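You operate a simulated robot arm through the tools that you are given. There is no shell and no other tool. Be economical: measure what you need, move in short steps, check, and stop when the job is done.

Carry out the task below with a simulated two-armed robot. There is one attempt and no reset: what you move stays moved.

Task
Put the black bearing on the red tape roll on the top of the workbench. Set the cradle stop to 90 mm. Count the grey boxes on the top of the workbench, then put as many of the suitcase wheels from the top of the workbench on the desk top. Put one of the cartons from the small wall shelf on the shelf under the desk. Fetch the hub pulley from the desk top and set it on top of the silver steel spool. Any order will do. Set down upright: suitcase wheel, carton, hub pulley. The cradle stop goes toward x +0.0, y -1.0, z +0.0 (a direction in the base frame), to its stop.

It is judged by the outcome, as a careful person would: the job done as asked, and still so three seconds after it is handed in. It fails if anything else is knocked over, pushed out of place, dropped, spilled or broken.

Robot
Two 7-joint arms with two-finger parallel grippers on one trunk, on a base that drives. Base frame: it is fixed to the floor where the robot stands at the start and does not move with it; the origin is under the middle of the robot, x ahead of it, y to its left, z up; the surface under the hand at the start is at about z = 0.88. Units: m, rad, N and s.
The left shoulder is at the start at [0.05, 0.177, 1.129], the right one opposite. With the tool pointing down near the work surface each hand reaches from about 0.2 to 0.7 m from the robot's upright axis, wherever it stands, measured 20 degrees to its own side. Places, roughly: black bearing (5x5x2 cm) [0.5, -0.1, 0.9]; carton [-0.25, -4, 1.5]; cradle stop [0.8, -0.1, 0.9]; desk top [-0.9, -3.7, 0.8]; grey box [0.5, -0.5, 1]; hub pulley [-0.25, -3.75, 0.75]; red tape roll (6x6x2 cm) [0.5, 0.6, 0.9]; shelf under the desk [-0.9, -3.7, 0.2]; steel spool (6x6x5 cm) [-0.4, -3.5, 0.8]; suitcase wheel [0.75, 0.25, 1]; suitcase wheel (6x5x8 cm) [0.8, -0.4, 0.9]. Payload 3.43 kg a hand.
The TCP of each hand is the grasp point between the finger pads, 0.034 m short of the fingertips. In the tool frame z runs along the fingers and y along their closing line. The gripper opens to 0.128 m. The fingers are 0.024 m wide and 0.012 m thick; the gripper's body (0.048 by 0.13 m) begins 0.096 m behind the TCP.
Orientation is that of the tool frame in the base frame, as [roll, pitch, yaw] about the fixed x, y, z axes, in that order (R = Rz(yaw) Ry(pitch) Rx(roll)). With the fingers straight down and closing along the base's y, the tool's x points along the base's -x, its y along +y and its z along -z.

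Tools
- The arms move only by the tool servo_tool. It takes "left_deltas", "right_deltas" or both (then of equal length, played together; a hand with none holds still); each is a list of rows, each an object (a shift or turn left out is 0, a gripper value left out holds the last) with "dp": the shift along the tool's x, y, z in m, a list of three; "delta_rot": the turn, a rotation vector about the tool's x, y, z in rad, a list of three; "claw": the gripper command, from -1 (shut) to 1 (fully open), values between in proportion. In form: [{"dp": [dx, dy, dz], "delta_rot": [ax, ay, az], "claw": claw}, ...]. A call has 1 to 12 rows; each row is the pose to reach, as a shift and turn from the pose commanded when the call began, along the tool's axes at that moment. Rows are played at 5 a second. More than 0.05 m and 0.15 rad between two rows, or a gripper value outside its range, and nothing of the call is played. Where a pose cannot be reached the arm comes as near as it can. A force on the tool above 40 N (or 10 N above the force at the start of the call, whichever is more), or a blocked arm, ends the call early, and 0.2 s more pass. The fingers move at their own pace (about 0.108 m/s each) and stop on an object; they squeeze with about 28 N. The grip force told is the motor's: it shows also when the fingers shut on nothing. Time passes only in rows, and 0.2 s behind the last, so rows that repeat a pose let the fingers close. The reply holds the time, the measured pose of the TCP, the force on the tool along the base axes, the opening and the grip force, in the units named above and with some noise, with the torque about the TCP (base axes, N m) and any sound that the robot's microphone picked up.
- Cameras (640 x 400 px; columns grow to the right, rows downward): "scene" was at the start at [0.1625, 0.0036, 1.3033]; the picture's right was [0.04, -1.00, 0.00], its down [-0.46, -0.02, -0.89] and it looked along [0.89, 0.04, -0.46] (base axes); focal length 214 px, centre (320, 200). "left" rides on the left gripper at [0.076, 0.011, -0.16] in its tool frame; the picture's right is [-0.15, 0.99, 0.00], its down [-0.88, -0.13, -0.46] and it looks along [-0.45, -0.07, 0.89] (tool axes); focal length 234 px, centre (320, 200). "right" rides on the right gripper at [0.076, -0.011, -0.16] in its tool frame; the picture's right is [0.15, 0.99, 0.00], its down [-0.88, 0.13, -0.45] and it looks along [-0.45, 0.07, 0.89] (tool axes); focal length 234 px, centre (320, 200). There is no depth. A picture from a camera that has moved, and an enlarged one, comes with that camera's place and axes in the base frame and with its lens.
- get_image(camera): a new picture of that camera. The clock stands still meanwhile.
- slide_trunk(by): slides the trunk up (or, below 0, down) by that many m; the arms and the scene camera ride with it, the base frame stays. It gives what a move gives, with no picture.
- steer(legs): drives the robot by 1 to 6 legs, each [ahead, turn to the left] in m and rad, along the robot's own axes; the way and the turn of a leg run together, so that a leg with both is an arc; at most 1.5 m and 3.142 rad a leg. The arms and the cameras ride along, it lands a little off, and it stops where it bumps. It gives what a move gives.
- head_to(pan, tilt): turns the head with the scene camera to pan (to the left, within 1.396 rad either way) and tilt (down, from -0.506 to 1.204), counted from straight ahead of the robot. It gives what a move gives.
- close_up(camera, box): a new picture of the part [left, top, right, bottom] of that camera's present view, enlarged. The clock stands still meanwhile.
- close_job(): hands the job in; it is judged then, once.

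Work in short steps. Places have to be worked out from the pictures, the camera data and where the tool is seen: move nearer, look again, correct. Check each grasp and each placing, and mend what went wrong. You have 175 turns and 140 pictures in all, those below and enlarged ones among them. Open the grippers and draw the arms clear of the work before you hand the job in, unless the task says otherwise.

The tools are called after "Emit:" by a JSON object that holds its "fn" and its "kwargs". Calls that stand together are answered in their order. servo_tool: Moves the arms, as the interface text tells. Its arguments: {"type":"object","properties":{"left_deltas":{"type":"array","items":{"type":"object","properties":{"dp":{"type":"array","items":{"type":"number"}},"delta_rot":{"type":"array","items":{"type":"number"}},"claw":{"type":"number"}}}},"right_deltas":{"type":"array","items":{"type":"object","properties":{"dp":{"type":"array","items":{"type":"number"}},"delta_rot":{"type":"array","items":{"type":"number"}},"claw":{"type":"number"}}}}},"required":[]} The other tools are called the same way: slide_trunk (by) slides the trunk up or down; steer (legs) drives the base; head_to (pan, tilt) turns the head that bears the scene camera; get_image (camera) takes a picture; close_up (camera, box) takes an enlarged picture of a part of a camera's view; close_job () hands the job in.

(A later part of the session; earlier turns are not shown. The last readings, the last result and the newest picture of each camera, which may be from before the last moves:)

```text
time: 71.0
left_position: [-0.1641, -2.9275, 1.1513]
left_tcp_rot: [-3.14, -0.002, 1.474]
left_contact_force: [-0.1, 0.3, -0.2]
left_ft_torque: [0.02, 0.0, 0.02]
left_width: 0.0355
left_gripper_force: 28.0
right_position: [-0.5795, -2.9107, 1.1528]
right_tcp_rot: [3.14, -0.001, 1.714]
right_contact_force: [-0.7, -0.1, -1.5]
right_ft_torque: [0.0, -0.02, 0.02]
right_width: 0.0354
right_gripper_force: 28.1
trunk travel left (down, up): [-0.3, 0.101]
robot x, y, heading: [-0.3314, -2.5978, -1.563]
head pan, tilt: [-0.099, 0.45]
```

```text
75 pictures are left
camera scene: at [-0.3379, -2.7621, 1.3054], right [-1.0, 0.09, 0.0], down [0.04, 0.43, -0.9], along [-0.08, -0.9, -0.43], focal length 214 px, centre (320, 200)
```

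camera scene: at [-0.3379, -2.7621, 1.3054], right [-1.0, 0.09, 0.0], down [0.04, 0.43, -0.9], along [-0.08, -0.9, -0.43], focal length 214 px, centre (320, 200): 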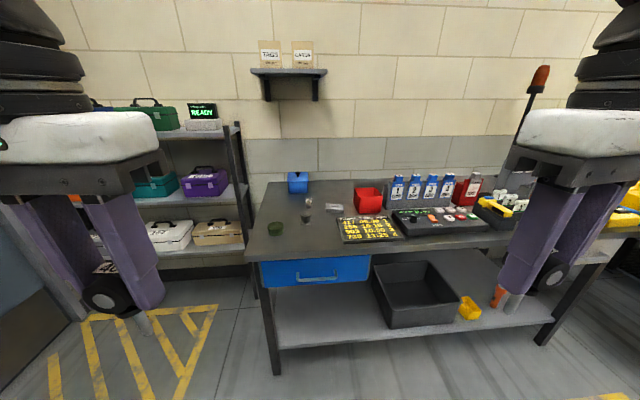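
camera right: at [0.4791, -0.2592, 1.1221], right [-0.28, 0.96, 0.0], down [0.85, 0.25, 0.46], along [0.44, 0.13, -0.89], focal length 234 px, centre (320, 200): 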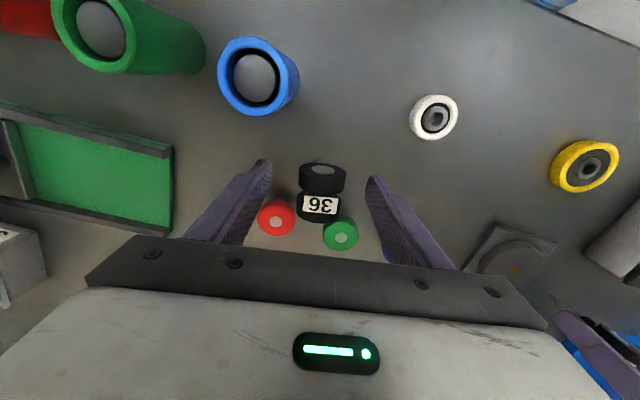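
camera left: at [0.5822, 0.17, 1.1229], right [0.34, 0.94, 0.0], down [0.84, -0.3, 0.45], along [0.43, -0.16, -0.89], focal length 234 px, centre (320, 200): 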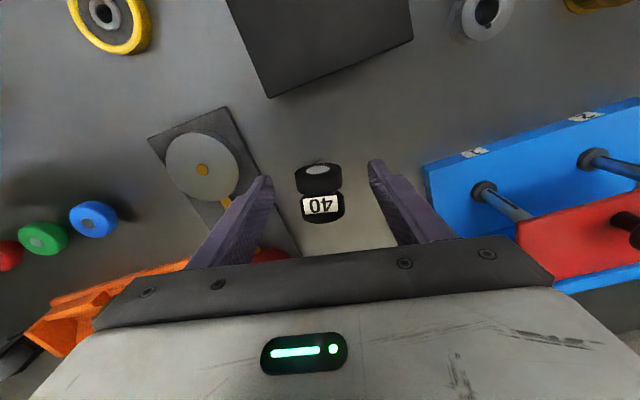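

Emit:
{"fn": "close_up", "kwargs": {"camera": "scene", "box": [230, 150, 410, 260]}}

Emit:
{"fn": "close_up", "kwargs": {"camera": "scene", "box": [230, 20, 350, 110]}}

```text
3.56 times, centred on (320, 205) of scene
camera zoom: at [-0.3379, -2.7621, 1.3054], right [-1.0, 0.09, 0.0], down [0.04, 0.43, -0.9], along [-0.08, -0.9, -0.43], focal length 763 px, centre (320, 182)
```

zoom: 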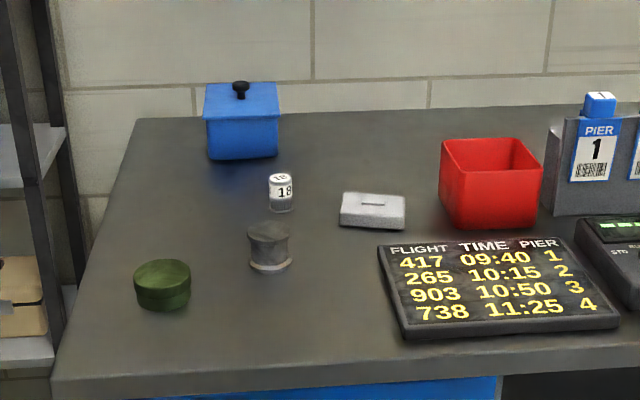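

```text
4.44 times, centred on (290, 65) of scene
camera zoom: at [-0.3379, -2.7621, 1.3054], right [-1.0, 0.09, 0.0], down [0.04, 0.43, -0.9], along [-0.08, -0.9, -0.43], focal length 953 px, centre (453, 800)
```

zoom: 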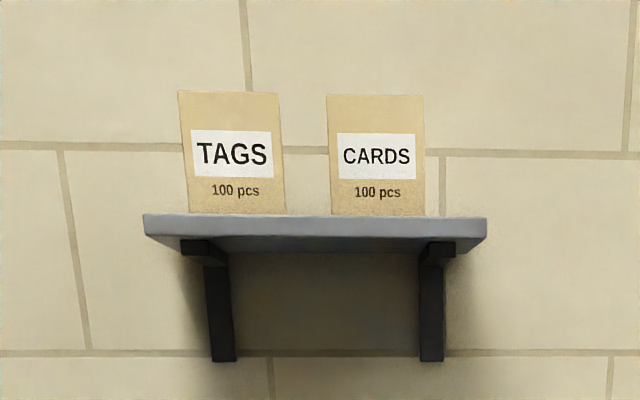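

Hub pulley (18) and steel spool are identified, plus free desk area at the front left. Drive ahead 0.42 m and look with the hand cameras.

Emit:
{"fn": "steer", "kwargs": {"legs": [[0.42, -0.007]]}}

Emit:
{"fn": "head_to", "kwargs": {"pan": 0, "tilt": 0.8}}

Emit:
{"fn": "get_image", "kwargs": {"camera": "scene"}}

Emit:
{"fn": "get_image", "kwargs": {"camera": "left"}}

```text
time: 73.6
left_position: [-0.1676, -3.3423, 1.1508]
left_tcp_rot: [-3.139, -0.003, 1.465]
left_contact_force: [0.4, 0.8, -1.2]
left_ft_torque: [0.02, 0.02, 0.02]
left_width: 0.0355
left_gripper_force: 27.9
right_position: [-0.5842, -3.3223, 1.1526]
right_tcp_rot: [3.139, -0.001, 1.705]
right_contact_force: [-0.2, -0.1, 0.0]
right_ft_torque: [-0.03, 0.02, 0.01]
right_width: 0.0354
right_gripper_force: 28.3
trunk travel left (down, up): [-0.3, 0.101]
robot x, y, heading: [-0.3271, -3.0134, -1.574]
head pan, tilt: [-0.099, 0.45]
```

```text
time: 74.4
left_position: [-0.1677, -3.3421, 1.1515]
left_tcp_rot: [-3.14, -0.001, 1.465]
left_contact_force: [-0.7, 0.8, -0.6]
left_ft_torque: [0.03, -0.01, -0.01]
left_width: 0.0351
left_gripper_force: 27.8
right_position: [-0.5829, -3.3213, 1.1531]
right_tcp_rot: [3.14, -0.003, 1.705]
right_contact_force: [-0.5, 0.2, -0.4]
right_ft_torque: [-0.01, 0.06, 0.0]
right_width: 0.0353
right_gripper_force: 28.2
trunk travel left (down, up): [-0.3, 0.101]
robot x, y, heading: [-0.3282, -3.015, -1.576]
head pan, tilt: [0.0, 0.799]
```

```text
72 pictures are left
camera scene: at [-0.3305, -3.1638, 1.275], right [-1.0, 0.01, 0.0], down [0.0, 0.72, -0.7], along [0.0, -0.7, -0.72], focal length 214 px, centre (320, 200)
```

scene: 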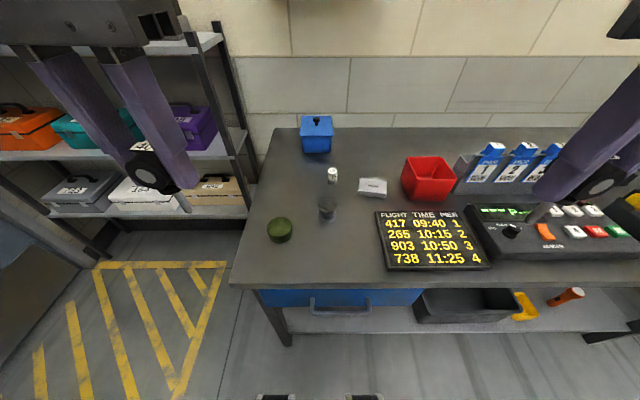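

```text
71 pictures are left
camera left: at [-0.1474, -3.2691, 1.3121], right [0.97, -0.25, 0.0], down [-0.22, -0.86, 0.45], along [-0.12, -0.44, -0.89], focal length 234 px, centre (320, 200)
```

left: 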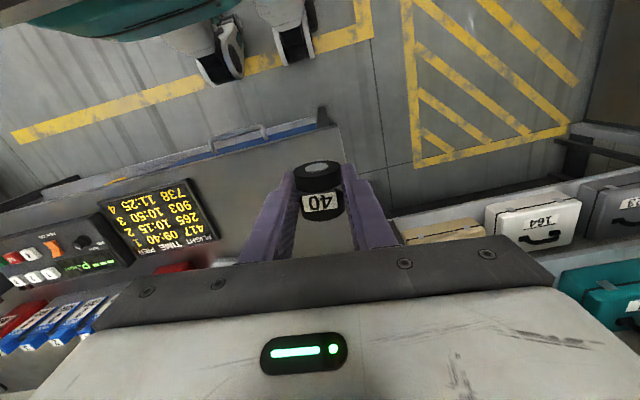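

Spool ≈ (-0.349, -3.554), desk top z ≈ 0.82, tin ≈ (-0.23, -3.485). I'll place castor 40 at (-0.28, -3.405): move the left hand there, staying ~3 cm above contact.

Emit:
{"fn": "servo_tool", "kwargs": {"left_deltas": [{"dp": [-0.02, -0.03, 0.02]}, {"dp": [-0.04, -0.06, 0.04]}, {"dp": [-0.06, -0.085, 0.07]}, {"dp": [-0.0745, -0.105, 0.1]}, {"dp": [-0.0745, -0.105, 0.14]}, {"dp": [-0.0745, -0.105, 0.18]}, {"dp": [-0.0745, -0.105, 0.22]}, {"dp": [-0.0745, -0.105, 0.22]}]}}

Emit:
{"fn": "get_image", "kwargs": {"camera": "scene"}}

```text
time: 76.2
left_position: [-0.2798, -3.4053, 0.9312]
left_tcp_rot: [-3.14, -0.001, 1.464]
left_contact_force: [-0.9, 0.7, -0.7]
left_ft_torque: [0.01, -0.02, 0.0]
left_width: 0.0356
left_gripper_force: 28.1
right_position: [-0.5829, -3.3205, 1.1527]
right_tcp_rot: [3.141, -0.003, 1.704]
right_contact_force: [0.6, -0.2, -1.2]
right_ft_torque: [0.02, 0.02, -0.01]
right_width: 0.0353
right_gripper_force: 27.7
trunk travel left (down, up): [-0.3, 0.101]
robot x, y, heading: [-0.3299, -3.014, -1.575]
head pan, tilt: [0.0, 0.799]
```

```text
70 pictures are left
camera scene: at [-0.3305, -3.1637, 1.275], right [-1.0, 0.01, 0.0], down [0.0, 0.72, -0.7], along [0.0, -0.7, -0.72], focal length 214 px, centre (320, 200)
```

scene: 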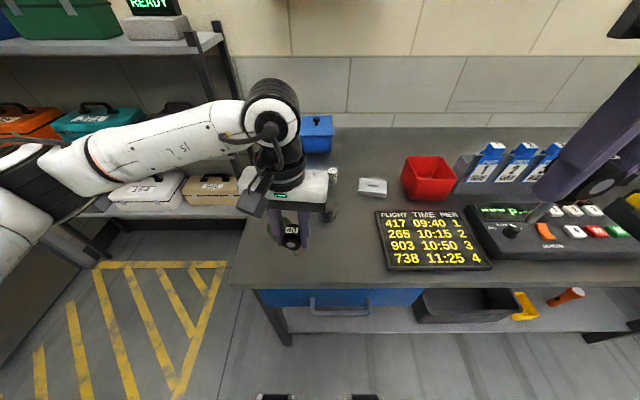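

Emit:
{"fn": "close_up", "kwargs": {"camera": "scene", "box": [230, 180, 350, 290]}}

Emit:
{"fn": "servo_tool", "kwargs": {"left_deltas": [{"dp": [0, 0, 0.01]}, {"dp": [0, 0, 0.018]}, {"dp": [0, 0, 0.023]}, {"dp": [0, 0, 0.026]}, {"dp": [0, 0, 0.026]}]}}

```text
3.64 times, centred on (290, 235) of scene
camera zoom: at [-0.3305, -3.1637, 1.275], right [-1.0, 0.01, 0.0], down [0.0, 0.72, -0.7], along [0.0, -0.7, -0.72], focal length 780 px, centre (429, 73)
```

zoom: 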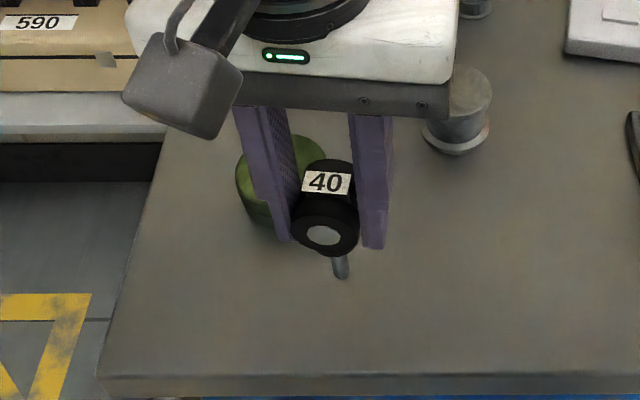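

```text
time: 77.4
left_position: [-0.2802, -3.4055, 0.906]
left_tcp_rot: [3.141, -0.001, 1.465]
left_contact_force: [0.1, 0.0, -1.0]
left_ft_torque: [-0.03, 0.03, 0.05]
left_width: 0.0352
left_gripper_force: 28.5
right_position: [-0.5839, -3.3208, 1.1543]
right_tcp_rot: [3.139, -0.001, 1.706]
right_contact_force: [0.2, -0.4, -1.4]
right_ft_torque: [0.0, 0.02, -0.01]
right_width: 0.0354
right_gripper_force: 28.1
trunk travel left (down, up): [-0.3, 0.101]
robot x, y, heading: [-0.3291, -3.0113, -1.575]
head pan, tilt: [0.0, 0.799]
```

No contact yet at 0.906. Lower a few mm more in fine steps.

Emit:
{"fn": "servo_tool", "kwargs": {"left_deltas": [{"dp": [0, 0, 0.002]}, {"dp": [0, 0, 0.004]}, {"dp": [0, 0, 0.004]}]}}

```text
time: 78.2
left_position: [-0.2821, -3.4046, 0.9037]
left_tcp_rot: [-3.14, -0.001, 1.466]
left_contact_force: [0.3, -0.6, 3.3]
left_ft_torque: [-0.09, -0.1, -0.04]
left_width: 0.0354
left_gripper_force: 28.2
right_position: [-0.5837, -3.3214, 1.1533]
right_tcp_rot: [3.14, -0.002, 1.705]
right_contact_force: [0.1, -0.5, -1.2]
right_ft_torque: [0.03, -0.02, -0.02]
right_width: 0.0354
right_gripper_force: 28.0
trunk travel left (down, up): [-0.3, 0.101]
robot x, y, heading: [-0.3292, -3.0155, -1.576]
head pan, tilt: [0.0, 0.799]
```

Contact felt at 0.904. Check uprightness before release.

Emit:
{"fn": "close_up", "kwargs": {"camera": "scene", "box": [260, 210, 320, 260]}}

```text
8.00 times, centred on (290, 235) of scene
camera zoom: at [-0.3303, -3.1636, 1.2751], right [-1.0, 0.01, 0.0], down [0.0, 0.72, -0.7], along [0.0, -0.7, -0.72], focal length 1716 px, centre (560, -80)
```

zoom: 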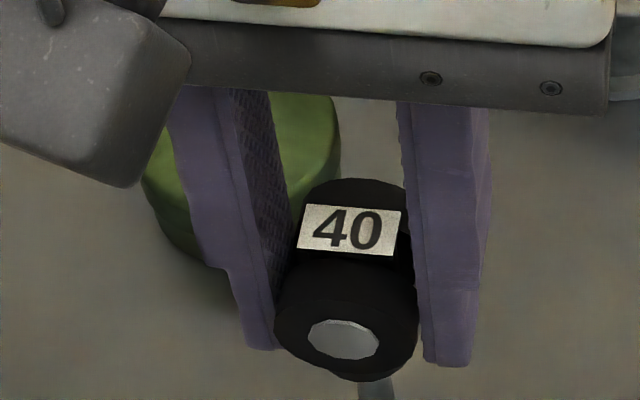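

Looks upright. Open gradually, then check before lifting.

Emit:
{"fn": "servo_tool", "kwargs": {"left_deltas": [{"claw": -0.42}, {"claw": -0.38}, {"claw": -0.38}, {"claw": -0.3}, {"claw": -0.1}, {"claw": 0.1}, {"claw": 0.1}]}}

Emit:
{"fn": "close_up", "kwargs": {"camera": "scene", "box": [250, 200, 330, 266]}}

```text
time: 79.8
left_position: [-0.2805, -3.4056, 0.9019]
left_tcp_rot: [-3.139, -0.001, 1.464]
left_contact_force: [0.7, -0.1, -1.6]
left_ft_torque: [0.0, 0.03, -0.01]
left_width: 0.0703
left_gripper_force: 0.0
right_position: [-0.5835, -3.3226, 1.1534]
right_tcp_rot: [-3.141, -0.002, 1.706]
right_contact_force: [0.2, 0.5, 0.5]
right_ft_torque: [0.02, 0.02, 0.02]
right_width: 0.0353
right_gripper_force: 28.0
trunk travel left (down, up): [-0.3, 0.101]
robot x, y, heading: [-0.3262, -3.0134, -1.576]
head pan, tilt: [0.0, 0.799]
```

```text
6.06 times, centred on (290, 233) of scene
camera zoom: at [-0.3305, -3.1638, 1.275], right [-1.0, 0.01, 0.0], down [0.0, 0.72, -0.7], along [0.0, -0.7, -0.72], focal length 1300 px, centre (502, 0)
```

zoom: 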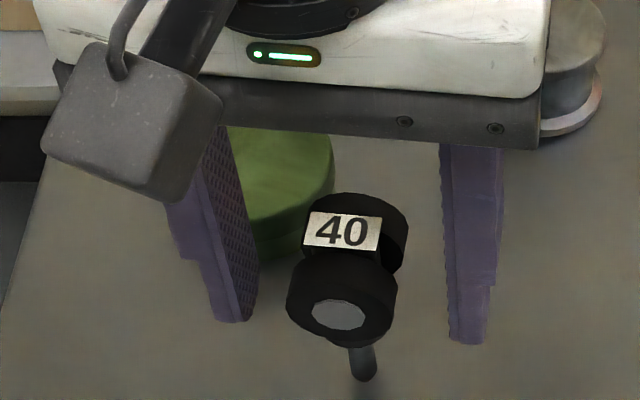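

It stands. Lift the left hand straight up and retract it to the left, out of the right hand's way.

Emit:
{"fn": "servo_tool", "kwargs": {"left_deltas": [{"dp": [0, 0, -0.04]}, {"dp": [0, 0, -0.08]}, {"dp": [0, 0, -0.12]}, {"dp": [0, 0, -0.16]}, {"dp": [0, 0, -0.2]}, {"dp": [0.03, 0.03, -0.2]}, {"dp": [0.06, 0.06, -0.2]}, {"dp": [0.06, 0.1, -0.2]}, {"dp": [0.06, 0.14, -0.2]}, {"dp": [0.06, 0.18, -0.2]}]}}

Emit:
{"fn": "servo_tool", "kwargs": {"right_deltas": [{"dp": [-0.02, 0.035, 0.02]}, {"dp": [-0.04, 0.07, 0.04]}, {"dp": [-0.06, 0.1, 0.06]}, {"dp": [-0.085, 0.13, 0.08]}, {"dp": [-0.105, 0.155, 0.1]}, {"dp": [-0.1127, 0.1695, 0.135]}, {"dp": [-0.1127, 0.1695, 0.18]}, {"dp": [-0.1127, 0.1695, 0.22]}, {"dp": [-0.1127, 0.1695, 0.238]}, {"dp": [-0.1127, 0.1695, 0.238]}]}}

Emit:
{"fn": "close_up", "kwargs": {"camera": "scene", "box": [240, 180, 400, 290]}}

```text
time: 82.0
left_position: [-0.0939, -3.3603, 1.1016]
left_tcp_rot: [-3.139, -0.001, 1.461]
left_contact_force: [0.3, 0.0, 0.1]
left_ft_torque: [-0.01, -0.02, -0.02]
left_width: 0.0707
left_gripper_force: 0.1
right_position: [-0.5837, -3.3219, 1.1537]
right_tcp_rot: [-3.141, -0.002, 1.705]
right_contact_force: [0.5, -0.1, -0.5]
right_ft_torque: [0.02, 0.04, 0.01]
right_width: 0.0355
right_gripper_force: 28.2
trunk travel left (down, up): [-0.3, 0.101]
robot x, y, heading: [-0.33, -3.0154, -1.576]
head pan, tilt: [0.0, 0.799]
```

```text
time: 84.2
left_position: [-0.0939, -3.3613, 1.1016]
left_tcp_rot: [-3.139, -0.002, 1.464]
left_contact_force: [0.3, 0.3, 0.1]
left_ft_torque: [0.0, -0.01, 0.01]
left_width: 0.0706
left_gripper_force: 0.0
right_position: [-0.398, -3.4099, 0.9165]
right_tcp_rot: [3.141, 0.0, 1.705]
right_contact_force: [0.6, 0.4, -0.5]
right_ft_torque: [-0.02, -0.04, 0.01]
right_width: 0.035
right_gripper_force: 27.7
trunk travel left (down, up): [-0.3, 0.101]
robot x, y, heading: [-0.3311, -3.0143, -1.575]
head pan, tilt: [0.0, 0.799]
```

```text
3.64 times, centred on (320, 235) of scene
camera zoom: at [-0.3304, -3.1638, 1.275], right [-1.0, 0.01, 0.0], down [0.0, 0.72, -0.7], along [0.0, -0.7, -0.72], focal length 780 px, centre (320, 73)
```

zoom: 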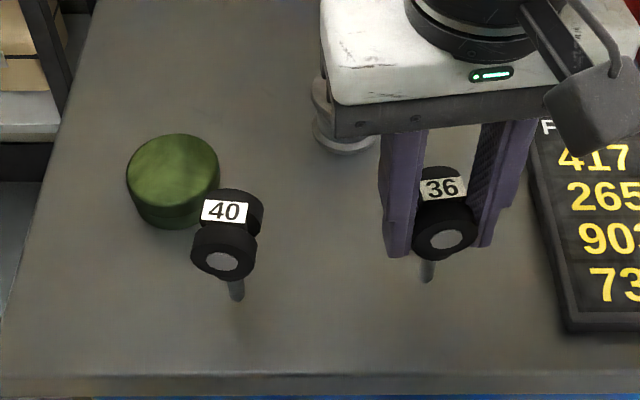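

Lower castor 36 to contact (expected about TCP 0.905).

Emit:
{"fn": "servo_tool", "kwargs": {"right_deltas": [{"dp": [0, 0, 0.005]}, {"dp": [0, 0, 0.009]}, {"dp": [0, 0, 0.011]}, {"dp": [0, 0, 0.011]}]}}

```text
time: 85.2
left_position: [-0.0952, -3.3627, 1.1005]
left_tcp_rot: [-3.139, -0.002, 1.463]
left_contact_force: [0.8, -0.1, -0.9]
left_ft_torque: [0.0, 0.0, -0.02]
left_width: 0.0705
left_gripper_force: 0.2
right_position: [-0.4, -3.4104, 0.9045]
right_tcp_rot: [3.139, -0.002, 1.706]
right_contact_force: [-0.2, -0.4, -1.0]
right_ft_torque: [-0.01, 0.02, 0.01]
right_width: 0.0354
right_gripper_force: 28.2
trunk travel left (down, up): [-0.3, 0.101]
robot x, y, heading: [-0.3341, -3.0132, -1.58]
head pan, tilt: [0.0, 0.799]
```

Emit:
{"fn": "servo_tool", "kwargs": {"right_deltas": [{"dp": [0, 0, 0.0015]}, {"dp": [0, 0, 0.003]}, {"dp": [0, 0, 0.003]}]}}

```text
time: 86.0
left_position: [-0.0935, -3.3603, 1.1015]
left_tcp_rot: [-3.14, -0.001, 1.463]
left_contact_force: [0.5, 0.1, -0.4]
left_ft_torque: [-0.01, -0.01, 0.02]
left_width: 0.0706
left_gripper_force: 0.0
right_position: [-0.3996, -3.4092, 0.9033]
right_tcp_rot: [3.141, 0.001, 1.706]
right_contact_force: [-2.4, 1.0, 12.3]
right_ft_torque: [0.13, 0.16, -0.01]
right_width: 0.0354
right_gripper_force: 27.7
trunk travel left (down, up): [-0.3, 0.101]
robot x, y, heading: [-0.3315, -3.0144, -1.575]
head pan, tilt: [0.0, 0.799]
```

Contact at 12 N; ease up 1 mm and open gradually.

Emit:
{"fn": "servo_tool", "kwargs": {"right_deltas": [{"dp": [0, 0, -0.001]}, {"dp": [0, 0, -0.001], "claw": -0.42}, {"dp": [0, 0, -0.001], "claw": -0.38}, {"dp": [0, 0, -0.001], "claw": -0.38}, {"dp": [0, 0, -0.001], "claw": -0.3}, {"dp": [0, 0, -0.001], "claw": -0.1}, {"dp": [0, 0, -0.001], "claw": 0.1}, {"dp": [0, 0, -0.001], "claw": 0.1}]}}

Emit:
{"fn": "close_up", "kwargs": {"camera": "scene", "box": [240, 180, 400, 290]}}

```text
time: 87.8
left_position: [-0.0934, -3.3606, 1.1022]
left_tcp_rot: [-3.14, -0.001, 1.464]
left_contact_force: [-1.3, 0.0, 0.6]
left_ft_torque: [-0.01, 0.01, 0.01]
left_width: 0.0705
left_gripper_force: 0.2
right_position: [-0.3998, -3.4098, 0.9034]
right_tcp_rot: [3.139, -0.001, 1.704]
right_contact_force: [-1.2, 0.1, -0.7]
right_ft_torque: [-0.06, -0.02, 0.0]
right_width: 0.0702
right_gripper_force: 0.1
trunk travel left (down, up): [-0.3, 0.101]
robot x, y, heading: [-0.328, -3.0151, -1.577]
head pan, tilt: [0.0, 0.799]
```

```text
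3.64 times, centred on (320, 235) of scene
camera zoom: at [-0.3304, -3.1637, 1.275], right [-1.0, 0.01, 0.0], down [0.0, 0.72, -0.7], along [0.0, -0.7, -0.72], focal length 780 px, centre (320, 73)
```

zoom: 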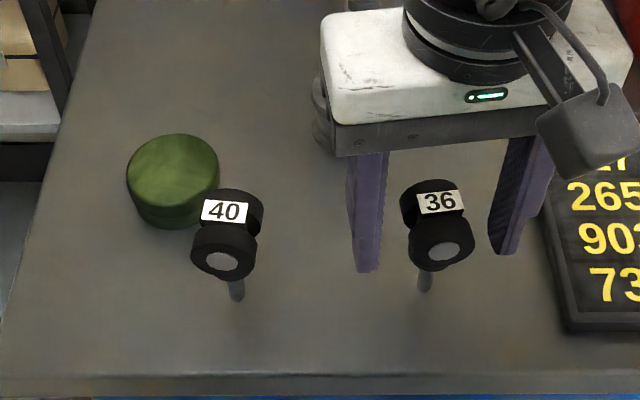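

Both castors stand on the desk. Lift the right hand and retract.

Emit:
{"fn": "servo_tool", "kwargs": {"right_deltas": [{"dp": [0, 0, -0.04]}, {"dp": [0, 0, -0.08]}, {"dp": [0, 0, -0.12]}, {"dp": [0, 0, -0.16]}, {"dp": [0, 0, -0.2]}, {"dp": [0.0, -0.04, -0.2]}, {"dp": [0.0, -0.08, -0.2]}, {"dp": [0.0, -0.1, -0.2]}]}}

Emit:
{"fn": "steer", "kwargs": {"legs": [[0.05, 0]]}}

Emit:
{"fn": "get_image", "kwargs": {"camera": "scene"}}

Emit:
{"fn": "get_image", "kwargs": {"camera": "right"}}

```text
time: 89.6
left_position: [-0.0943, -3.3608, 1.101]
left_tcp_rot: [-3.139, -0.003, 1.466]
left_contact_force: [-0.3, 0.2, 0.1]
left_ft_torque: [0.02, 0.0, 0.0]
left_width: 0.0704
left_gripper_force: 0.0
right_position: [-0.4982, -3.4238, 1.1039]
right_tcp_rot: [3.141, -0.002, 1.704]
right_contact_force: [0.4, -0.3, 0.0]
right_ft_torque: [-0.02, -0.01, 0.02]
right_width: 0.0706
right_gripper_force: 0.1
trunk travel left (down, up): [-0.3, 0.101]
robot x, y, heading: [-0.3322, -3.0124, -1.578]
head pan, tilt: [0.0, 0.799]
```

```text
time: 90.5
left_position: [-0.0953, -3.4115, 1.1018]
left_tcp_rot: [-3.14, -0.005, 1.468]
left_contact_force: [-0.2, -0.5, 0.3]
left_ft_torque: [0.02, 0.01, 0.02]
left_width: 0.0703
left_gripper_force: 0.1
right_position: [-0.4979, -3.4747, 1.1034]
right_tcp_rot: [3.139, -0.002, 1.704]
right_contact_force: [0.1, -0.6, -0.5]
right_ft_torque: [0.02, 0.02, 0.0]
right_width: 0.0707
right_gripper_force: 0.1
trunk travel left (down, up): [-0.3, 0.101]
robot x, y, heading: [-0.3318, -3.0634, -1.577]
head pan, tilt: [0.0, 0.799]
```

```text
64 pictures are left
camera scene: at [-0.3305, -3.2148, 1.2748], right [-1.0, 0.0, 0.0], down [0.0, 0.72, -0.7], along [0.0, -0.7, -0.72], focal length 214 px, centre (320, 200)
```

scene: 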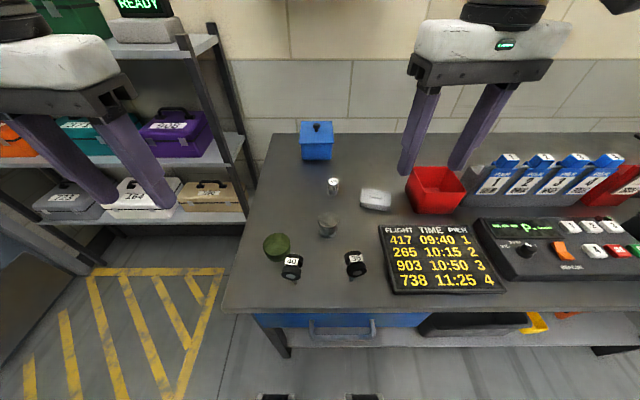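

```text
63 pictures are left
camera right: at [-0.5202, -3.4021, 1.2629], right [0.96, 0.28, 0.0], down [0.25, -0.86, 0.45], along [0.13, -0.44, -0.89], focal length 234 px, centre (320, 200)
```

right: 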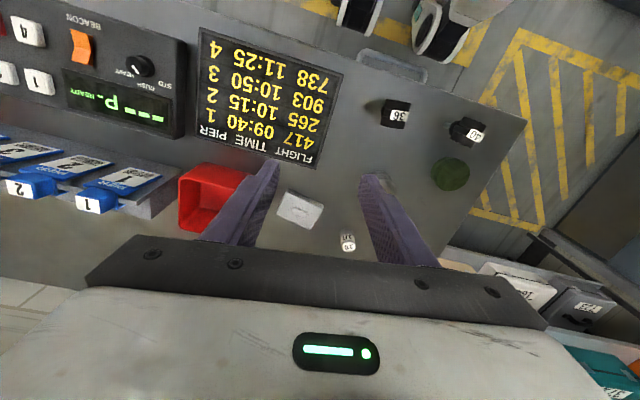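

Pulley at about (-0.37, -3.695). Move the right hand above it at z≈0.98.

Emit:
{"fn": "servo_tool", "kwargs": {"right_deltas": [{"dp": [-0.035, 0.015, 0.01], "claw": 0.1}, {"dp": [-0.07, 0.03, 0.02]}, {"dp": [-0.105, 0.045, 0.03]}, {"dp": [-0.14, 0.06, 0.05]}, {"dp": [-0.175, 0.075, 0.07]}, {"dp": [-0.21, 0.09, 0.095]}, {"dp": [-0.2355, 0.0975, 0.12]}, {"dp": [-0.2355, 0.0975, 0.12]}]}}

Emit:
{"fn": "get_image", "kwargs": {"camera": "right"}}

Emit:
{"fn": "close_up", "kwargs": {"camera": "scene", "box": [270, 140, 430, 250]}}

```text
time: 92.3
left_position: [-0.0945, -3.4109, 1.1011]
left_tcp_rot: [-3.14, -0.001, 1.465]
left_contact_force: [-0.3, -0.3, 0.0]
left_ft_torque: [0.0, -0.02, -0.03]
left_width: 0.0703
left_gripper_force: 0.0
right_position: [-0.3728, -3.6828, 0.9825]
right_tcp_rot: [-3.141, 0.0, 1.707]
right_contact_force: [0.2, 0.7, 0.1]
right_ft_torque: [-0.01, 0.0, -0.03]
right_width: 0.0704
right_gripper_force: 0.1
right hand out of reach, approached as far as the arm can: row 7, 8
trunk travel left (down, up): [-0.3, 0.101]
robot x, y, heading: [-0.3315, -3.0619, -1.573]
head pan, tilt: [0.0, 0.799]
```

```text
62 pictures are left
camera right: at [-0.3957, -3.6101, 1.1419], right [0.96, 0.28, 0.0], down [0.25, -0.85, 0.46], along [0.13, -0.44, -0.89], focal length 234 px, centre (320, 200)
```

right: 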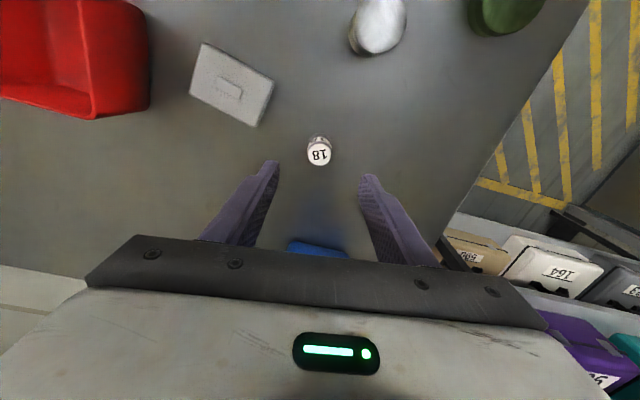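

```text
3.64 times, centred on (350, 195) of scene
camera zoom: at [-0.3304, -3.2139, 1.275], right [-1.0, 0.0, 0.0], down [0.0, 0.72, -0.7], along [0.0, -0.7, -0.72], focal length 780 px, centre (211, 218)
```

zoom: 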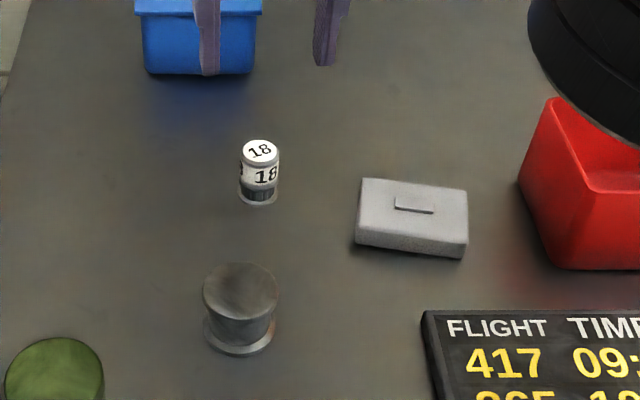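

Pulley at (-0.372, -3.690). Descend around it and close.

Emit:
{"fn": "servo_tool", "kwargs": {"right_deltas": [{"dp": [-0.002, 0, 0.04]}, {"dp": [-0.006, 0, 0.08]}, {"dp": [-0.007, 0, 0.105]}, {"dp": [-0.007, 0, 0.115]}, {"dp": [-0.007, 0, 0.115]}, {"dp": [-0.007, 0, 0.115], "claw": -1}, {"dp": [-0.007, 0, 0.115], "claw": -1}, {"dp": [-0.007, 0, 0.115], "claw": -1}, {"dp": [-0.007, 0, 0.115], "claw": -1}]}}

Emit:
{"fn": "get_image", "kwargs": {"camera": "right"}}

```text
time: 94.3
left_position: [-0.0938, -3.4123, 1.101]
left_tcp_rot: [-3.139, -0.003, 1.465]
left_contact_force: [0.7, 0.3, 0.7]
left_ft_torque: [-0.03, 0.01, 0.0]
left_width: 0.0703
left_gripper_force: 0.2
right_position: [-0.3728, -3.6876, 0.8675]
right_tcp_rot: [3.139, -0.002, 1.705]
right_contact_force: [0.4, 0.0, -0.3]
right_ft_torque: [0.03, 0.02, 0.03]
right_width: 0.0323
right_gripper_force: 28.0
trunk travel left (down, up): [-0.3, 0.101]
robot x, y, heading: [-0.3302, -3.0622, -1.574]
head pan, tilt: [0.0, 0.799]
```

```text
60 pictures are left
camera right: at [-0.3951, -3.6163, 1.0277], right [0.96, 0.28, 0.0], down [0.25, -0.86, 0.46], along [0.13, -0.44, -0.89], focal length 234 px, centre (320, 200)
```

right: 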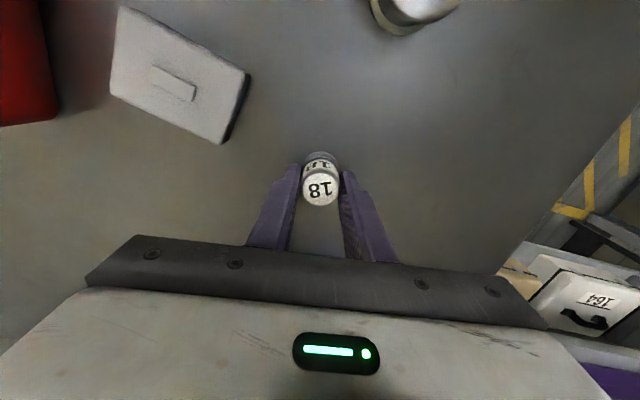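

Gripped and centred. Lift and carry over the spool at (-0.350, -3.542).

Emit:
{"fn": "servo_tool", "kwargs": {"right_deltas": [{"dp": [0, 0, -0.04]}, {"dp": [0, 0, -0.08]}, {"dp": [0, 0, -0.1]}, {"dp": [0.035, 0.011, -0.1]}, {"dp": [0.07, 0.022, -0.1]}, {"dp": [0.105, 0.032, -0.1]}, {"dp": [0.14, 0.0428, -0.1]}, {"dp": [0.14, 0.0428, -0.1]}]}}

Emit:
{"fn": "close_up", "kwargs": {"camera": "scene", "box": [270, 160, 430, 270]}}

Emit:
{"fn": "get_image", "kwargs": {"camera": "right"}}

```text
time: 96.1
left_position: [-0.0946, -3.4109, 1.1014]
left_tcp_rot: [-3.139, -0.001, 1.467]
left_contact_force: [0.4, 0.0, 0.3]
left_ft_torque: [0.0, -0.03, 0.0]
left_width: 0.0703
left_gripper_force: 0.1
right_position: [-0.3509, -3.5482, 0.9689]
right_tcp_rot: [3.139, -0.002, 1.704]
right_contact_force: [-0.7, -0.3, -0.2]
right_ft_torque: [0.0, 0.01, 0.02]
right_width: 0.0322
right_gripper_force: 27.9
right hand out of reach, approached as far as the arm can: row 3
trunk travel left (down, up): [-0.3, 0.101]
robot x, y, heading: [-0.3295, -3.0665, -1.576]
head pan, tilt: [0.0, 0.799]
```

```text
3.64 times, centred on (350, 215) of scene
camera zoom: at [-0.3305, -3.2141, 1.2749], right [-1.0, 0.0, 0.0], down [0.0, 0.72, -0.7], along [0.0, -0.7, -0.72], focal length 780 px, centre (211, 146)
```

zoom: 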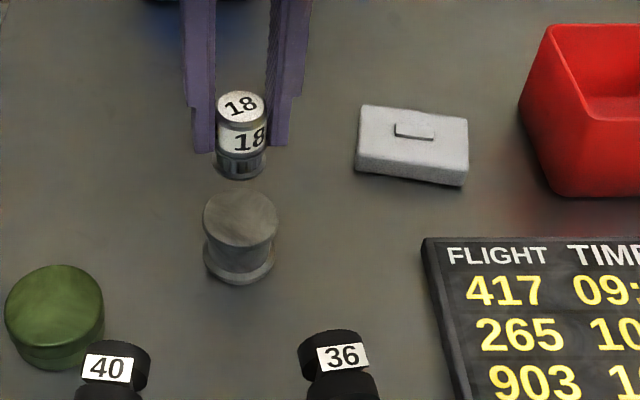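

```text
58 pictures are left
camera right: at [-0.3723, -3.4745, 1.1281], right [0.96, 0.28, 0.0], down [0.25, -0.86, 0.45], along [0.13, -0.44, -0.89], focal length 234 px, centre (320, 200)
```

right: 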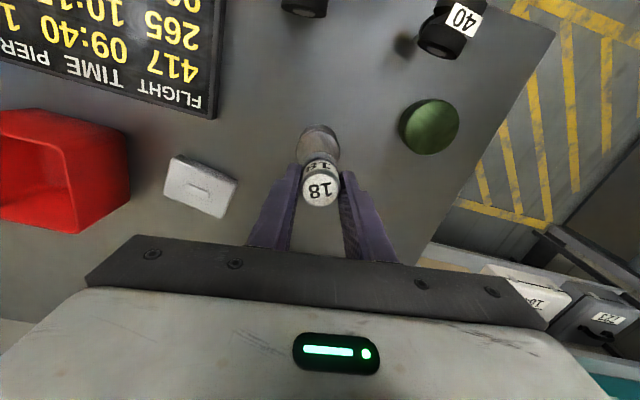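

Shift 7 mm toward the robot and lower to just above contact.

Emit:
{"fn": "servo_tool", "kwargs": {"right_deltas": [{"dp": [0.0075, 0, 0.01]}, {"dp": [0.0075, 0, 0.03]}, {"dp": [0.0075, 0, 0.045]}, {"dp": [0.0075, 0, 0.045]}]}}

Emit:
{"fn": "get_image", "kwargs": {"camera": "right"}}

Emit:
{"fn": "close_up", "kwargs": {"camera": "scene", "box": [290, 180, 370, 240]}}

```text
time: 97.1
left_position: [-0.094, -3.4117, 1.102]
left_tcp_rot: [-3.139, -0.001, 1.468]
left_contact_force: [0.6, -0.5, -0.5]
left_ft_torque: [0.02, 0.01, 0.0]
left_width: 0.0702
left_gripper_force: 0.1
right_position: [-0.3496, -3.5394, 0.9209]
right_tcp_rot: [3.141, -0.002, 1.704]
right_contact_force: [-0.1, 0.9, 0.3]
right_ft_torque: [0.02, 0.01, -0.02]
right_width: 0.0323
right_gripper_force: 27.9
trunk travel left (down, up): [-0.3, 0.101]
robot x, y, heading: [-0.3311, -3.0645, -1.574]
head pan, tilt: [0.0, 0.799]
```

```text
57 pictures are left
camera right: at [-0.372, -3.4671, 1.0813], right [0.96, 0.28, 0.0], down [0.25, -0.86, 0.46], along [0.13, -0.44, -0.89], focal length 234 px, centre (320, 200)
```

right: 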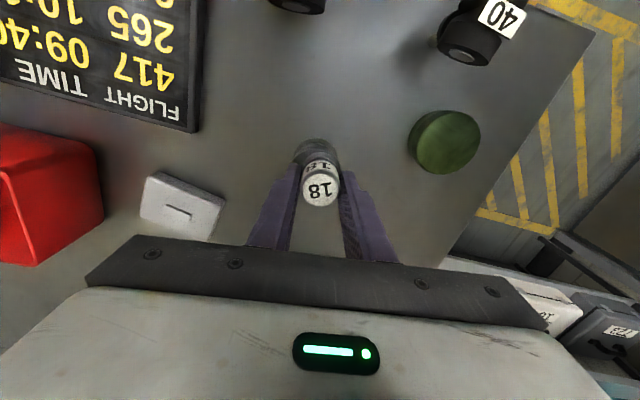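

```text
6.67 times, centred on (330, 210) of scene
camera zoom: at [-0.3305, -3.214, 1.275], right [-1.0, 0.0, 0.0], down [0.0, 0.72, -0.7], along [0.0, -0.7, -0.72], focal length 1430 px, centre (253, 133)
```

zoom: 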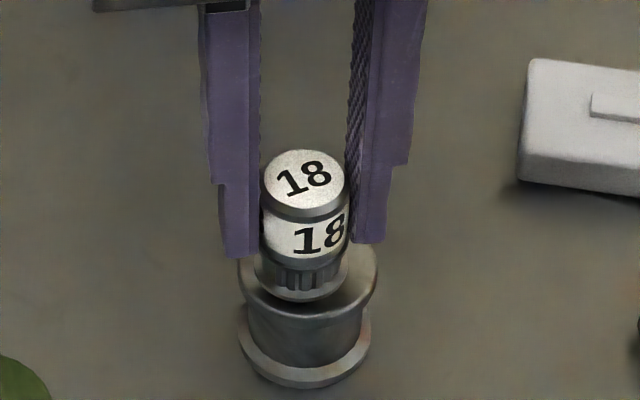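

Nearly centred; shift 2 mm and lower to contact.

Emit:
{"fn": "servo_tool", "kwargs": {"right_deltas": [{"dp": [0, -0.002, 0.002]}, {"dp": [0, -0.002, 0.004]}, {"dp": [0, -0.002, 0.006]}, {"dp": [0, -0.002, 0.006]}]}}

```text
time: 98.1
left_position: [-0.0946, -3.4106, 1.1009]
left_tcp_rot: [-3.139, -0.001, 1.465]
left_contact_force: [-0.1, 0.4, 0.9]
left_ft_torque: [-0.01, -0.05, 0.0]
left_width: 0.0707
left_gripper_force: 0.1
right_position: [-0.3512, -3.5392, 0.9167]
right_tcp_rot: [3.141, -0.002, 1.704]
right_contact_force: [-0.1, 0.0, -0.8]
right_ft_torque: [-0.02, 0.02, -0.05]
right_width: 0.032
right_gripper_force: 28.2
trunk travel left (down, up): [-0.3, 0.101]
robot x, y, heading: [-0.3297, -3.0652, -1.581]
head pan, tilt: [0.0, 0.799]
```

Emit:
{"fn": "servo_tool", "kwargs": {"right_deltas": [{"dp": [0, 0, 0.002]}, {"dp": [0, 0, 0.004]}, {"dp": [0, 0, 0.004]}]}}

```text
time: 98.9
left_position: [-0.0941, -3.4109, 1.102]
left_tcp_rot: [-3.139, -0.002, 1.466]
left_contact_force: [0.9, 0.0, 0.0]
left_ft_torque: [0.01, 0.02, 0.0]
left_width: 0.0705
left_gripper_force: 0.0
right_position: [-0.352, -3.5387, 0.9137]
right_tcp_rot: [3.138, 0.001, 1.706]
right_contact_force: [-0.3, 0.4, 5.5]
right_ft_torque: [0.05, 0.0, -0.01]
right_width: 0.0321
right_gripper_force: 28.3
trunk travel left (down, up): [-0.3, 0.101]
robot x, y, heading: [-0.3307, -3.0616, -1.577]
head pan, tilt: [0.0, 0.799]
```

Contact (5.5 N). Release gradually and lift.

Emit:
{"fn": "servo_tool", "kwargs": {"right_deltas": [{"claw": -0.46}, {"claw": -0.42}, {"claw": -0.42}, {"claw": -0.3}, {"claw": -0.1}, {"claw": -0.1}, {"dp": [0, 0, -0.04]}, {"dp": [0, 0, -0.08]}, {"dp": [0, 0, -0.12]}, {"dp": [0, 0, -0.16]}, {"dp": [0, -0.04, -0.18]}]}}

Emit:
{"fn": "close_up", "kwargs": {"camera": "scene", "box": [250, 180, 410, 290]}}

```text
time: 101.3
left_position: [-0.0948, -3.411, 1.1021]
left_tcp_rot: [-3.139, -0.001, 1.464]
left_contact_force: [-0.2, -0.4, 0.2]
left_ft_torque: [-0.02, 0.01, 0.0]
left_width: 0.0703
left_gripper_force: 0.1
right_position: [-0.3929, -3.543, 1.0936]
right_tcp_rot: [3.139, 0.001, 1.706]
right_contact_force: [0.9, 0.8, -0.1]
right_ft_torque: [-0.01, -0.02, -0.02]
right_width: 0.0574
right_gripper_force: 0.1
trunk travel left (down, up): [-0.3, 0.101]
robot x, y, heading: [-0.331, -3.0624, -1.576]
head pan, tilt: [0.0, 0.799]
```

```text
3.64 times, centred on (330, 235) of scene
camera zoom: at [-0.3316, -3.2139, 1.2749], right [-1.0, 0.0, 0.0], down [0.0, 0.72, -0.7], along [0.0, -0.7, -0.72], focal length 780 px, centre (284, 73)
```

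zoom: 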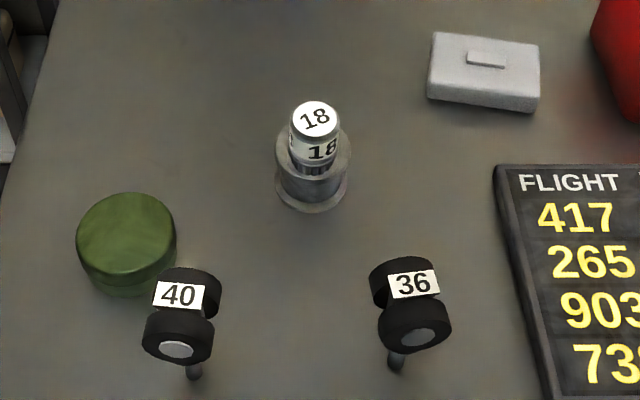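

Pulley stands on the spool. Now the carton: raise the trunk, square up the left hand's yaw and move it in front of the shelf column.

Emit:
{"fn": "slide_trunk", "kwargs": {"by": 0.1}}

Emit:
{"fn": "servo_tool", "kwargs": {"left_deltas": [{"dp": [0.01, -0.03, -0.02], "delta_rot": [0, 0, -0.106], "claw": 1}, {"dp": [0.02, -0.06, -0.04], "delta_rot": [0, 0, -0.106]}, {"dp": [0.03, -0.09, -0.06], "delta_rot": [0, 0, -0.106]}, {"dp": [0.03, -0.11, -0.09], "delta_rot": [0, 0, -0.106]}, {"dp": [0.03, -0.11, -0.09], "delta_rot": [0, 0, -0.106]}], "right_deltas": [{"dp": [0.02, -0.03, 0]}, {"dp": [0.04, -0.06, 0]}, {"dp": [0.06, -0.09, 0]}, {"dp": [0.09, -0.12, 0]}, {"dp": [0.12, -0.15, 0]}]}}

Emit:
{"fn": "head_to", "kwargs": {"pan": 0.1, "tilt": 0.0}}

Emit:
{"fn": "get_image", "kwargs": {"camera": "scene"}}

```text
time: 102.7
left_position: [-0.0946, -3.4113, 1.2018]
left_tcp_rot: [-3.139, -0.002, 1.465]
left_contact_force: [0.2, -0.2, 0.2]
left_ft_torque: [0.04, -0.01, 0.0]
left_width: 0.0703
left_gripper_force: 0.0
right_position: [-0.392, -3.5448, 1.1935]
right_tcp_rot: [3.14, -0.002, 1.705]
right_contact_force: [-0.9, -1.1, 0.2]
right_ft_torque: [-0.04, -0.01, 0.02]
right_width: 0.0574
right_gripper_force: 0.1
trunk travel left (down, up): [-0.4, 0.001]
robot x, y, heading: [-0.3318, -3.0609, -1.575]
head pan, tilt: [0.0, 0.799]
```

```text
time: 103.9
left_position: [-0.1994, -3.3702, 1.2928]
left_tcp_rot: [-3.141, -0.001, 1.57]
left_contact_force: [1.0, -0.6, 0.4]
left_ft_torque: [-0.02, 0.0, -0.02]
left_width: 0.1279
left_gripper_force: 0.1
right_position: [-0.5568, -3.4445, 1.1929]
right_tcp_rot: [3.14, -0.001, 1.705]
right_contact_force: [-0.7, 0.1, -0.1]
right_ft_torque: [-0.03, -0.01, -0.02]
right_width: 0.0575
right_gripper_force: 0.1
trunk travel left (down, up): [-0.4, 0.001]
robot x, y, heading: [-0.3334, -3.0649, -1.572]
head pan, tilt: [0.0, 0.799]
```

```text
time: 105.0
left_position: [-0.1996, -3.3691, 1.2918]
left_tcp_rot: [-3.14, -0.001, 1.571]
left_contact_force: [0.6, -0.3, -0.4]
left_ft_torque: [0.02, 0.04, -0.01]
left_width: 0.1276
left_gripper_force: 0.1
right_position: [-0.5568, -3.444, 1.1936]
right_tcp_rot: [3.138, -0.002, 1.703]
right_contact_force: [0.2, 0.1, -1.0]
right_ft_torque: [0.01, 0.0, 0.0]
right_width: 0.0577
right_gripper_force: 0.0
trunk travel left (down, up): [-0.4, 0.001]
robot x, y, heading: [-0.3328, -3.0639, -1.575]
head pan, tilt: [0.099, 0.0]
```

```text
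54 pictures are left
camera scene: at [-0.3216, -3.2229, 1.447], right [-1.0, -0.09, 0.0], down [0.0, 0.0, -1.0], along [0.09, -1.0, 0.0], focal length 214 px, centre (320, 200)
```

scene: 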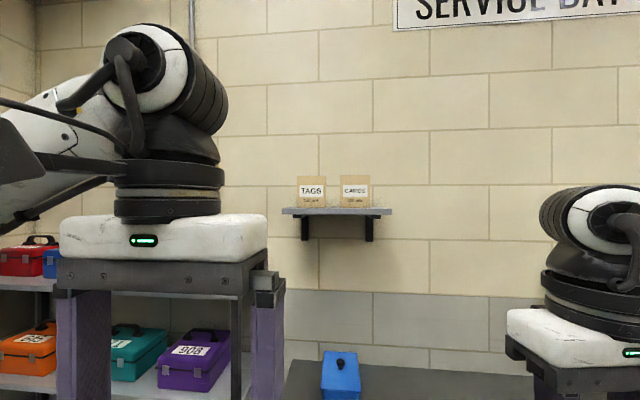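

Emit:
{"fn": "close_up", "kwargs": {"camera": "scene", "box": [270, 160, 410, 250]}}

```text
4.44 times, centred on (340, 205) of scene
camera zoom: at [-0.3216, -3.2229, 1.447], right [-1.0, -0.09, 0.0], down [0.0, 0.0, -1.0], along [0.09, -1.0, 0.0], focal length 953 px, centre (231, 178)
```

zoom: 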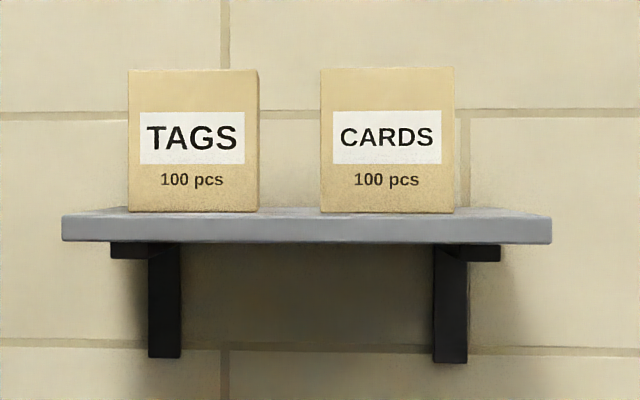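

TAGS carton: front face ≈ y -3.89, x -0.189…-0.280, bottom z ≈1.423, ~0.10 high. I pitch the left hand to horizontal (pointing at the wall) while moving to a pre-grasp at (-0.2345, -3.75, 1.48).

Emit:
{"fn": "servo_tool", "kwargs": {"left_deltas": [{"dp": [-0.03, -0.003, -0.017], "delta_rot": [0, -0.143, 0]}, {"dp": [-0.064, -0.006, -0.034], "delta_rot": [0, -0.286, 0]}, {"dp": [-0.098, -0.009, -0.051], "delta_rot": [0, -0.429, 0]}, {"dp": [-0.132, -0.012, -0.068], "delta_rot": [0, -0.572, 0]}, {"dp": [-0.166, -0.015, -0.085], "delta_rot": [0, -0.715, 0]}, {"dp": [-0.2, -0.018, -0.102], "delta_rot": [0, -0.858, 0]}, {"dp": [-0.234, -0.021, -0.12], "delta_rot": [0, -1.0, 0]}, {"dp": [-0.268, -0.025, -0.138], "delta_rot": [0, -1.143, 0]}, {"dp": [-0.302, -0.028, -0.156], "delta_rot": [0, -1.286, 0]}, {"dp": [-0.336, -0.031, -0.174], "delta_rot": [0, -1.43, 0]}, {"dp": [-0.37, -0.035, -0.19], "delta_rot": [0, -1.57, 0]}, {"dp": [-0.38, -0.035, -0.19], "delta_rot": [0, -1.57, 0]}]}}

Emit:
{"fn": "get_image", "kwargs": {"camera": "scene"}}

Emit:
{"fn": "get_image", "kwargs": {"camera": "left"}}

```text
time: 107.6
left_position: [-0.2344, -3.7494, 1.481]
left_tcp_rot: [-2.238, 1.569, 2.473]
left_contact_force: [0.7, -0.3, 0.0]
left_ft_torque: [-0.01, -0.02, 0.05]
left_width: 0.1277
left_gripper_force: 0.2
right_position: [-0.5565, -3.4442, 1.1947]
right_tcp_rot: [3.14, 0.001, 1.706]
right_contact_force: [-0.9, 0.5, -0.2]
right_ft_torque: [0.01, 0.01, 0.03]
right_width: 0.0578
right_gripper_force: 0.0
trunk travel left (down, up): [-0.4, 0.001]
robot x, y, heading: [-0.3352, -3.0691, -1.571]
head pan, tilt: [0.099, 0.0]
```

```text
52 pictures are left
camera scene: at [-0.3216, -3.2227, 1.4471], right [-1.0, -0.1, 0.0], down [0.0, 0.0, -1.0], along [0.1, -1.0, 0.0], focal length 214 px, centre (320, 200)
```

scene: 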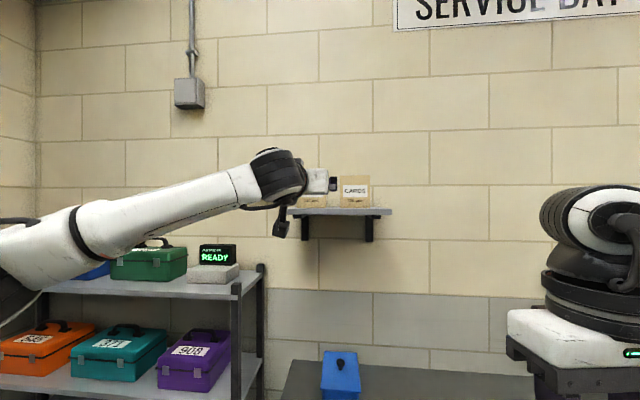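

```text
51 pictures are left
camera left: at [-0.2221, -3.591, 1.4058], right [0.99, 0.0, 0.15], down [-0.13, 0.45, 0.88], along [-0.07, -0.89, 0.45], focal length 234 px, centre (320, 200)
```

left: 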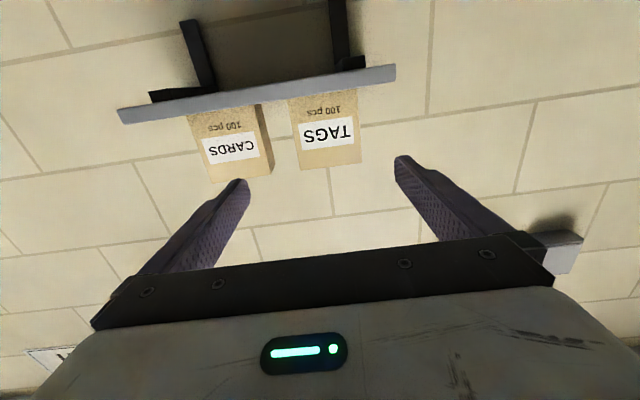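

Carton centre x ≈ -0.225, z ≈ 1.465. Narrow the opening to ~0.112 and advance so the fingers straddle it.

Emit:
{"fn": "servo_tool", "kwargs": {"left_deltas": [{"dp": [0.004, 0.005, 0.02], "claw": 0.75}, {"dp": [0.008, 0.0095, 0.04]}, {"dp": [0.008, 0.0095, 0.06]}, {"dp": [0.008, 0.0095, 0.08]}, {"dp": [0.008, 0.0095, 0.09]}, {"dp": [0.008, 0.0095, 0.09]}]}}

Emit:
{"fn": "get_image", "kwargs": {"camera": "left"}}

```text
time: 109.0
left_position: [-0.2253, -3.8396, 1.4745]
left_tcp_rot: [-2.619, 1.568, 2.092]
left_contact_force: [-0.6, 0.1, 1.1]
left_ft_torque: [-0.03, 0.02, 0.0]
left_width: 0.112
left_gripper_force: 0.1
right_position: [-0.5574, -3.444, 1.1941]
right_tcp_rot: [3.141, -0.001, 1.703]
right_contact_force: [0.1, -0.7, 0.0]
right_ft_torque: [0.01, 0.01, 0.03]
right_width: 0.0576
right_gripper_force: 0.1
trunk travel left (down, up): [-0.4, 0.001]
robot x, y, heading: [-0.331, -3.0628, -1.572]
head pan, tilt: [0.099, 0.0]
```

```text
50 pictures are left
camera left: at [-0.2133, -3.6807, 1.3978], right [0.99, 0.0, 0.14], down [-0.13, 0.45, 0.88], along [-0.07, -0.89, 0.45], focal length 234 px, centre (320, 200)
```

left: 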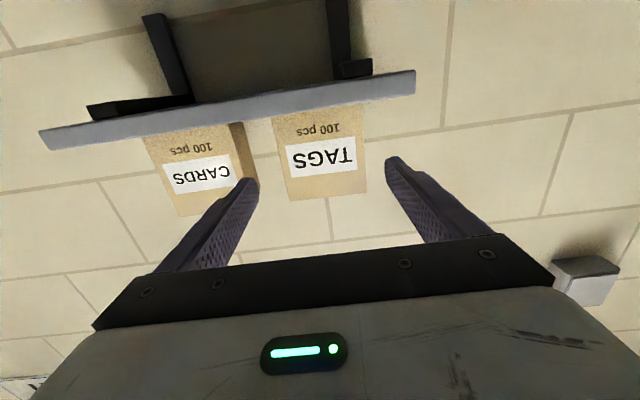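

Centred between fingers. Advance another 7.5 cm.

Emit:
{"fn": "servo_tool", "kwargs": {"left_deltas": [{"dp": [0, 0, 0.02]}, {"dp": [0, 0, 0.04]}, {"dp": [0, 0, 0.06]}, {"dp": [0, 0, 0.075]}, {"dp": [0, 0, 0.075]}]}}

Emit:
{"fn": "get_image", "kwargs": {"camera": "left"}}

```text
time: 110.2
left_position: [-0.223, -3.897, 1.466]
left_tcp_rot: [-2.763, 1.567, 1.946]
left_contact_force: [0.7, 0.4, 0.0]
left_ft_torque: [-0.02, 0.0, 0.01]
left_width: 0.1119
left_gripper_force: 0.0
left hand out of reach, approached as far as the arm can: row 3, 4, 5
right_position: [-0.5581, -3.4437, 1.1944]
right_tcp_rot: [3.139, -0.002, 1.704]
right_contact_force: [-1.0, -0.7, 0.7]
right_ft_torque: [0.01, 0.04, 0.02]
right_width: 0.0576
right_gripper_force: 0.0
trunk travel left (down, up): [-0.4, 0.001]
robot x, y, heading: [-0.3307, -3.0636, -1.577]
head pan, tilt: [0.099, 0.0]
```

```text
49 pictures are left
camera left: at [-0.2104, -3.7378, 1.3901], right [0.99, 0.0, 0.15], down [-0.13, 0.45, 0.88], along [-0.07, -0.89, 0.45], focal length 234 px, centre (320, 200)
```

left: 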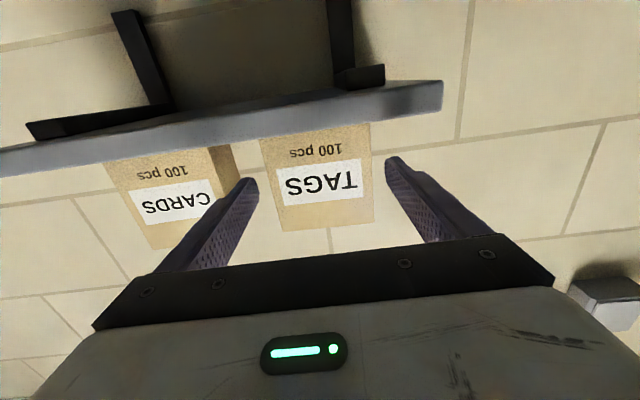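

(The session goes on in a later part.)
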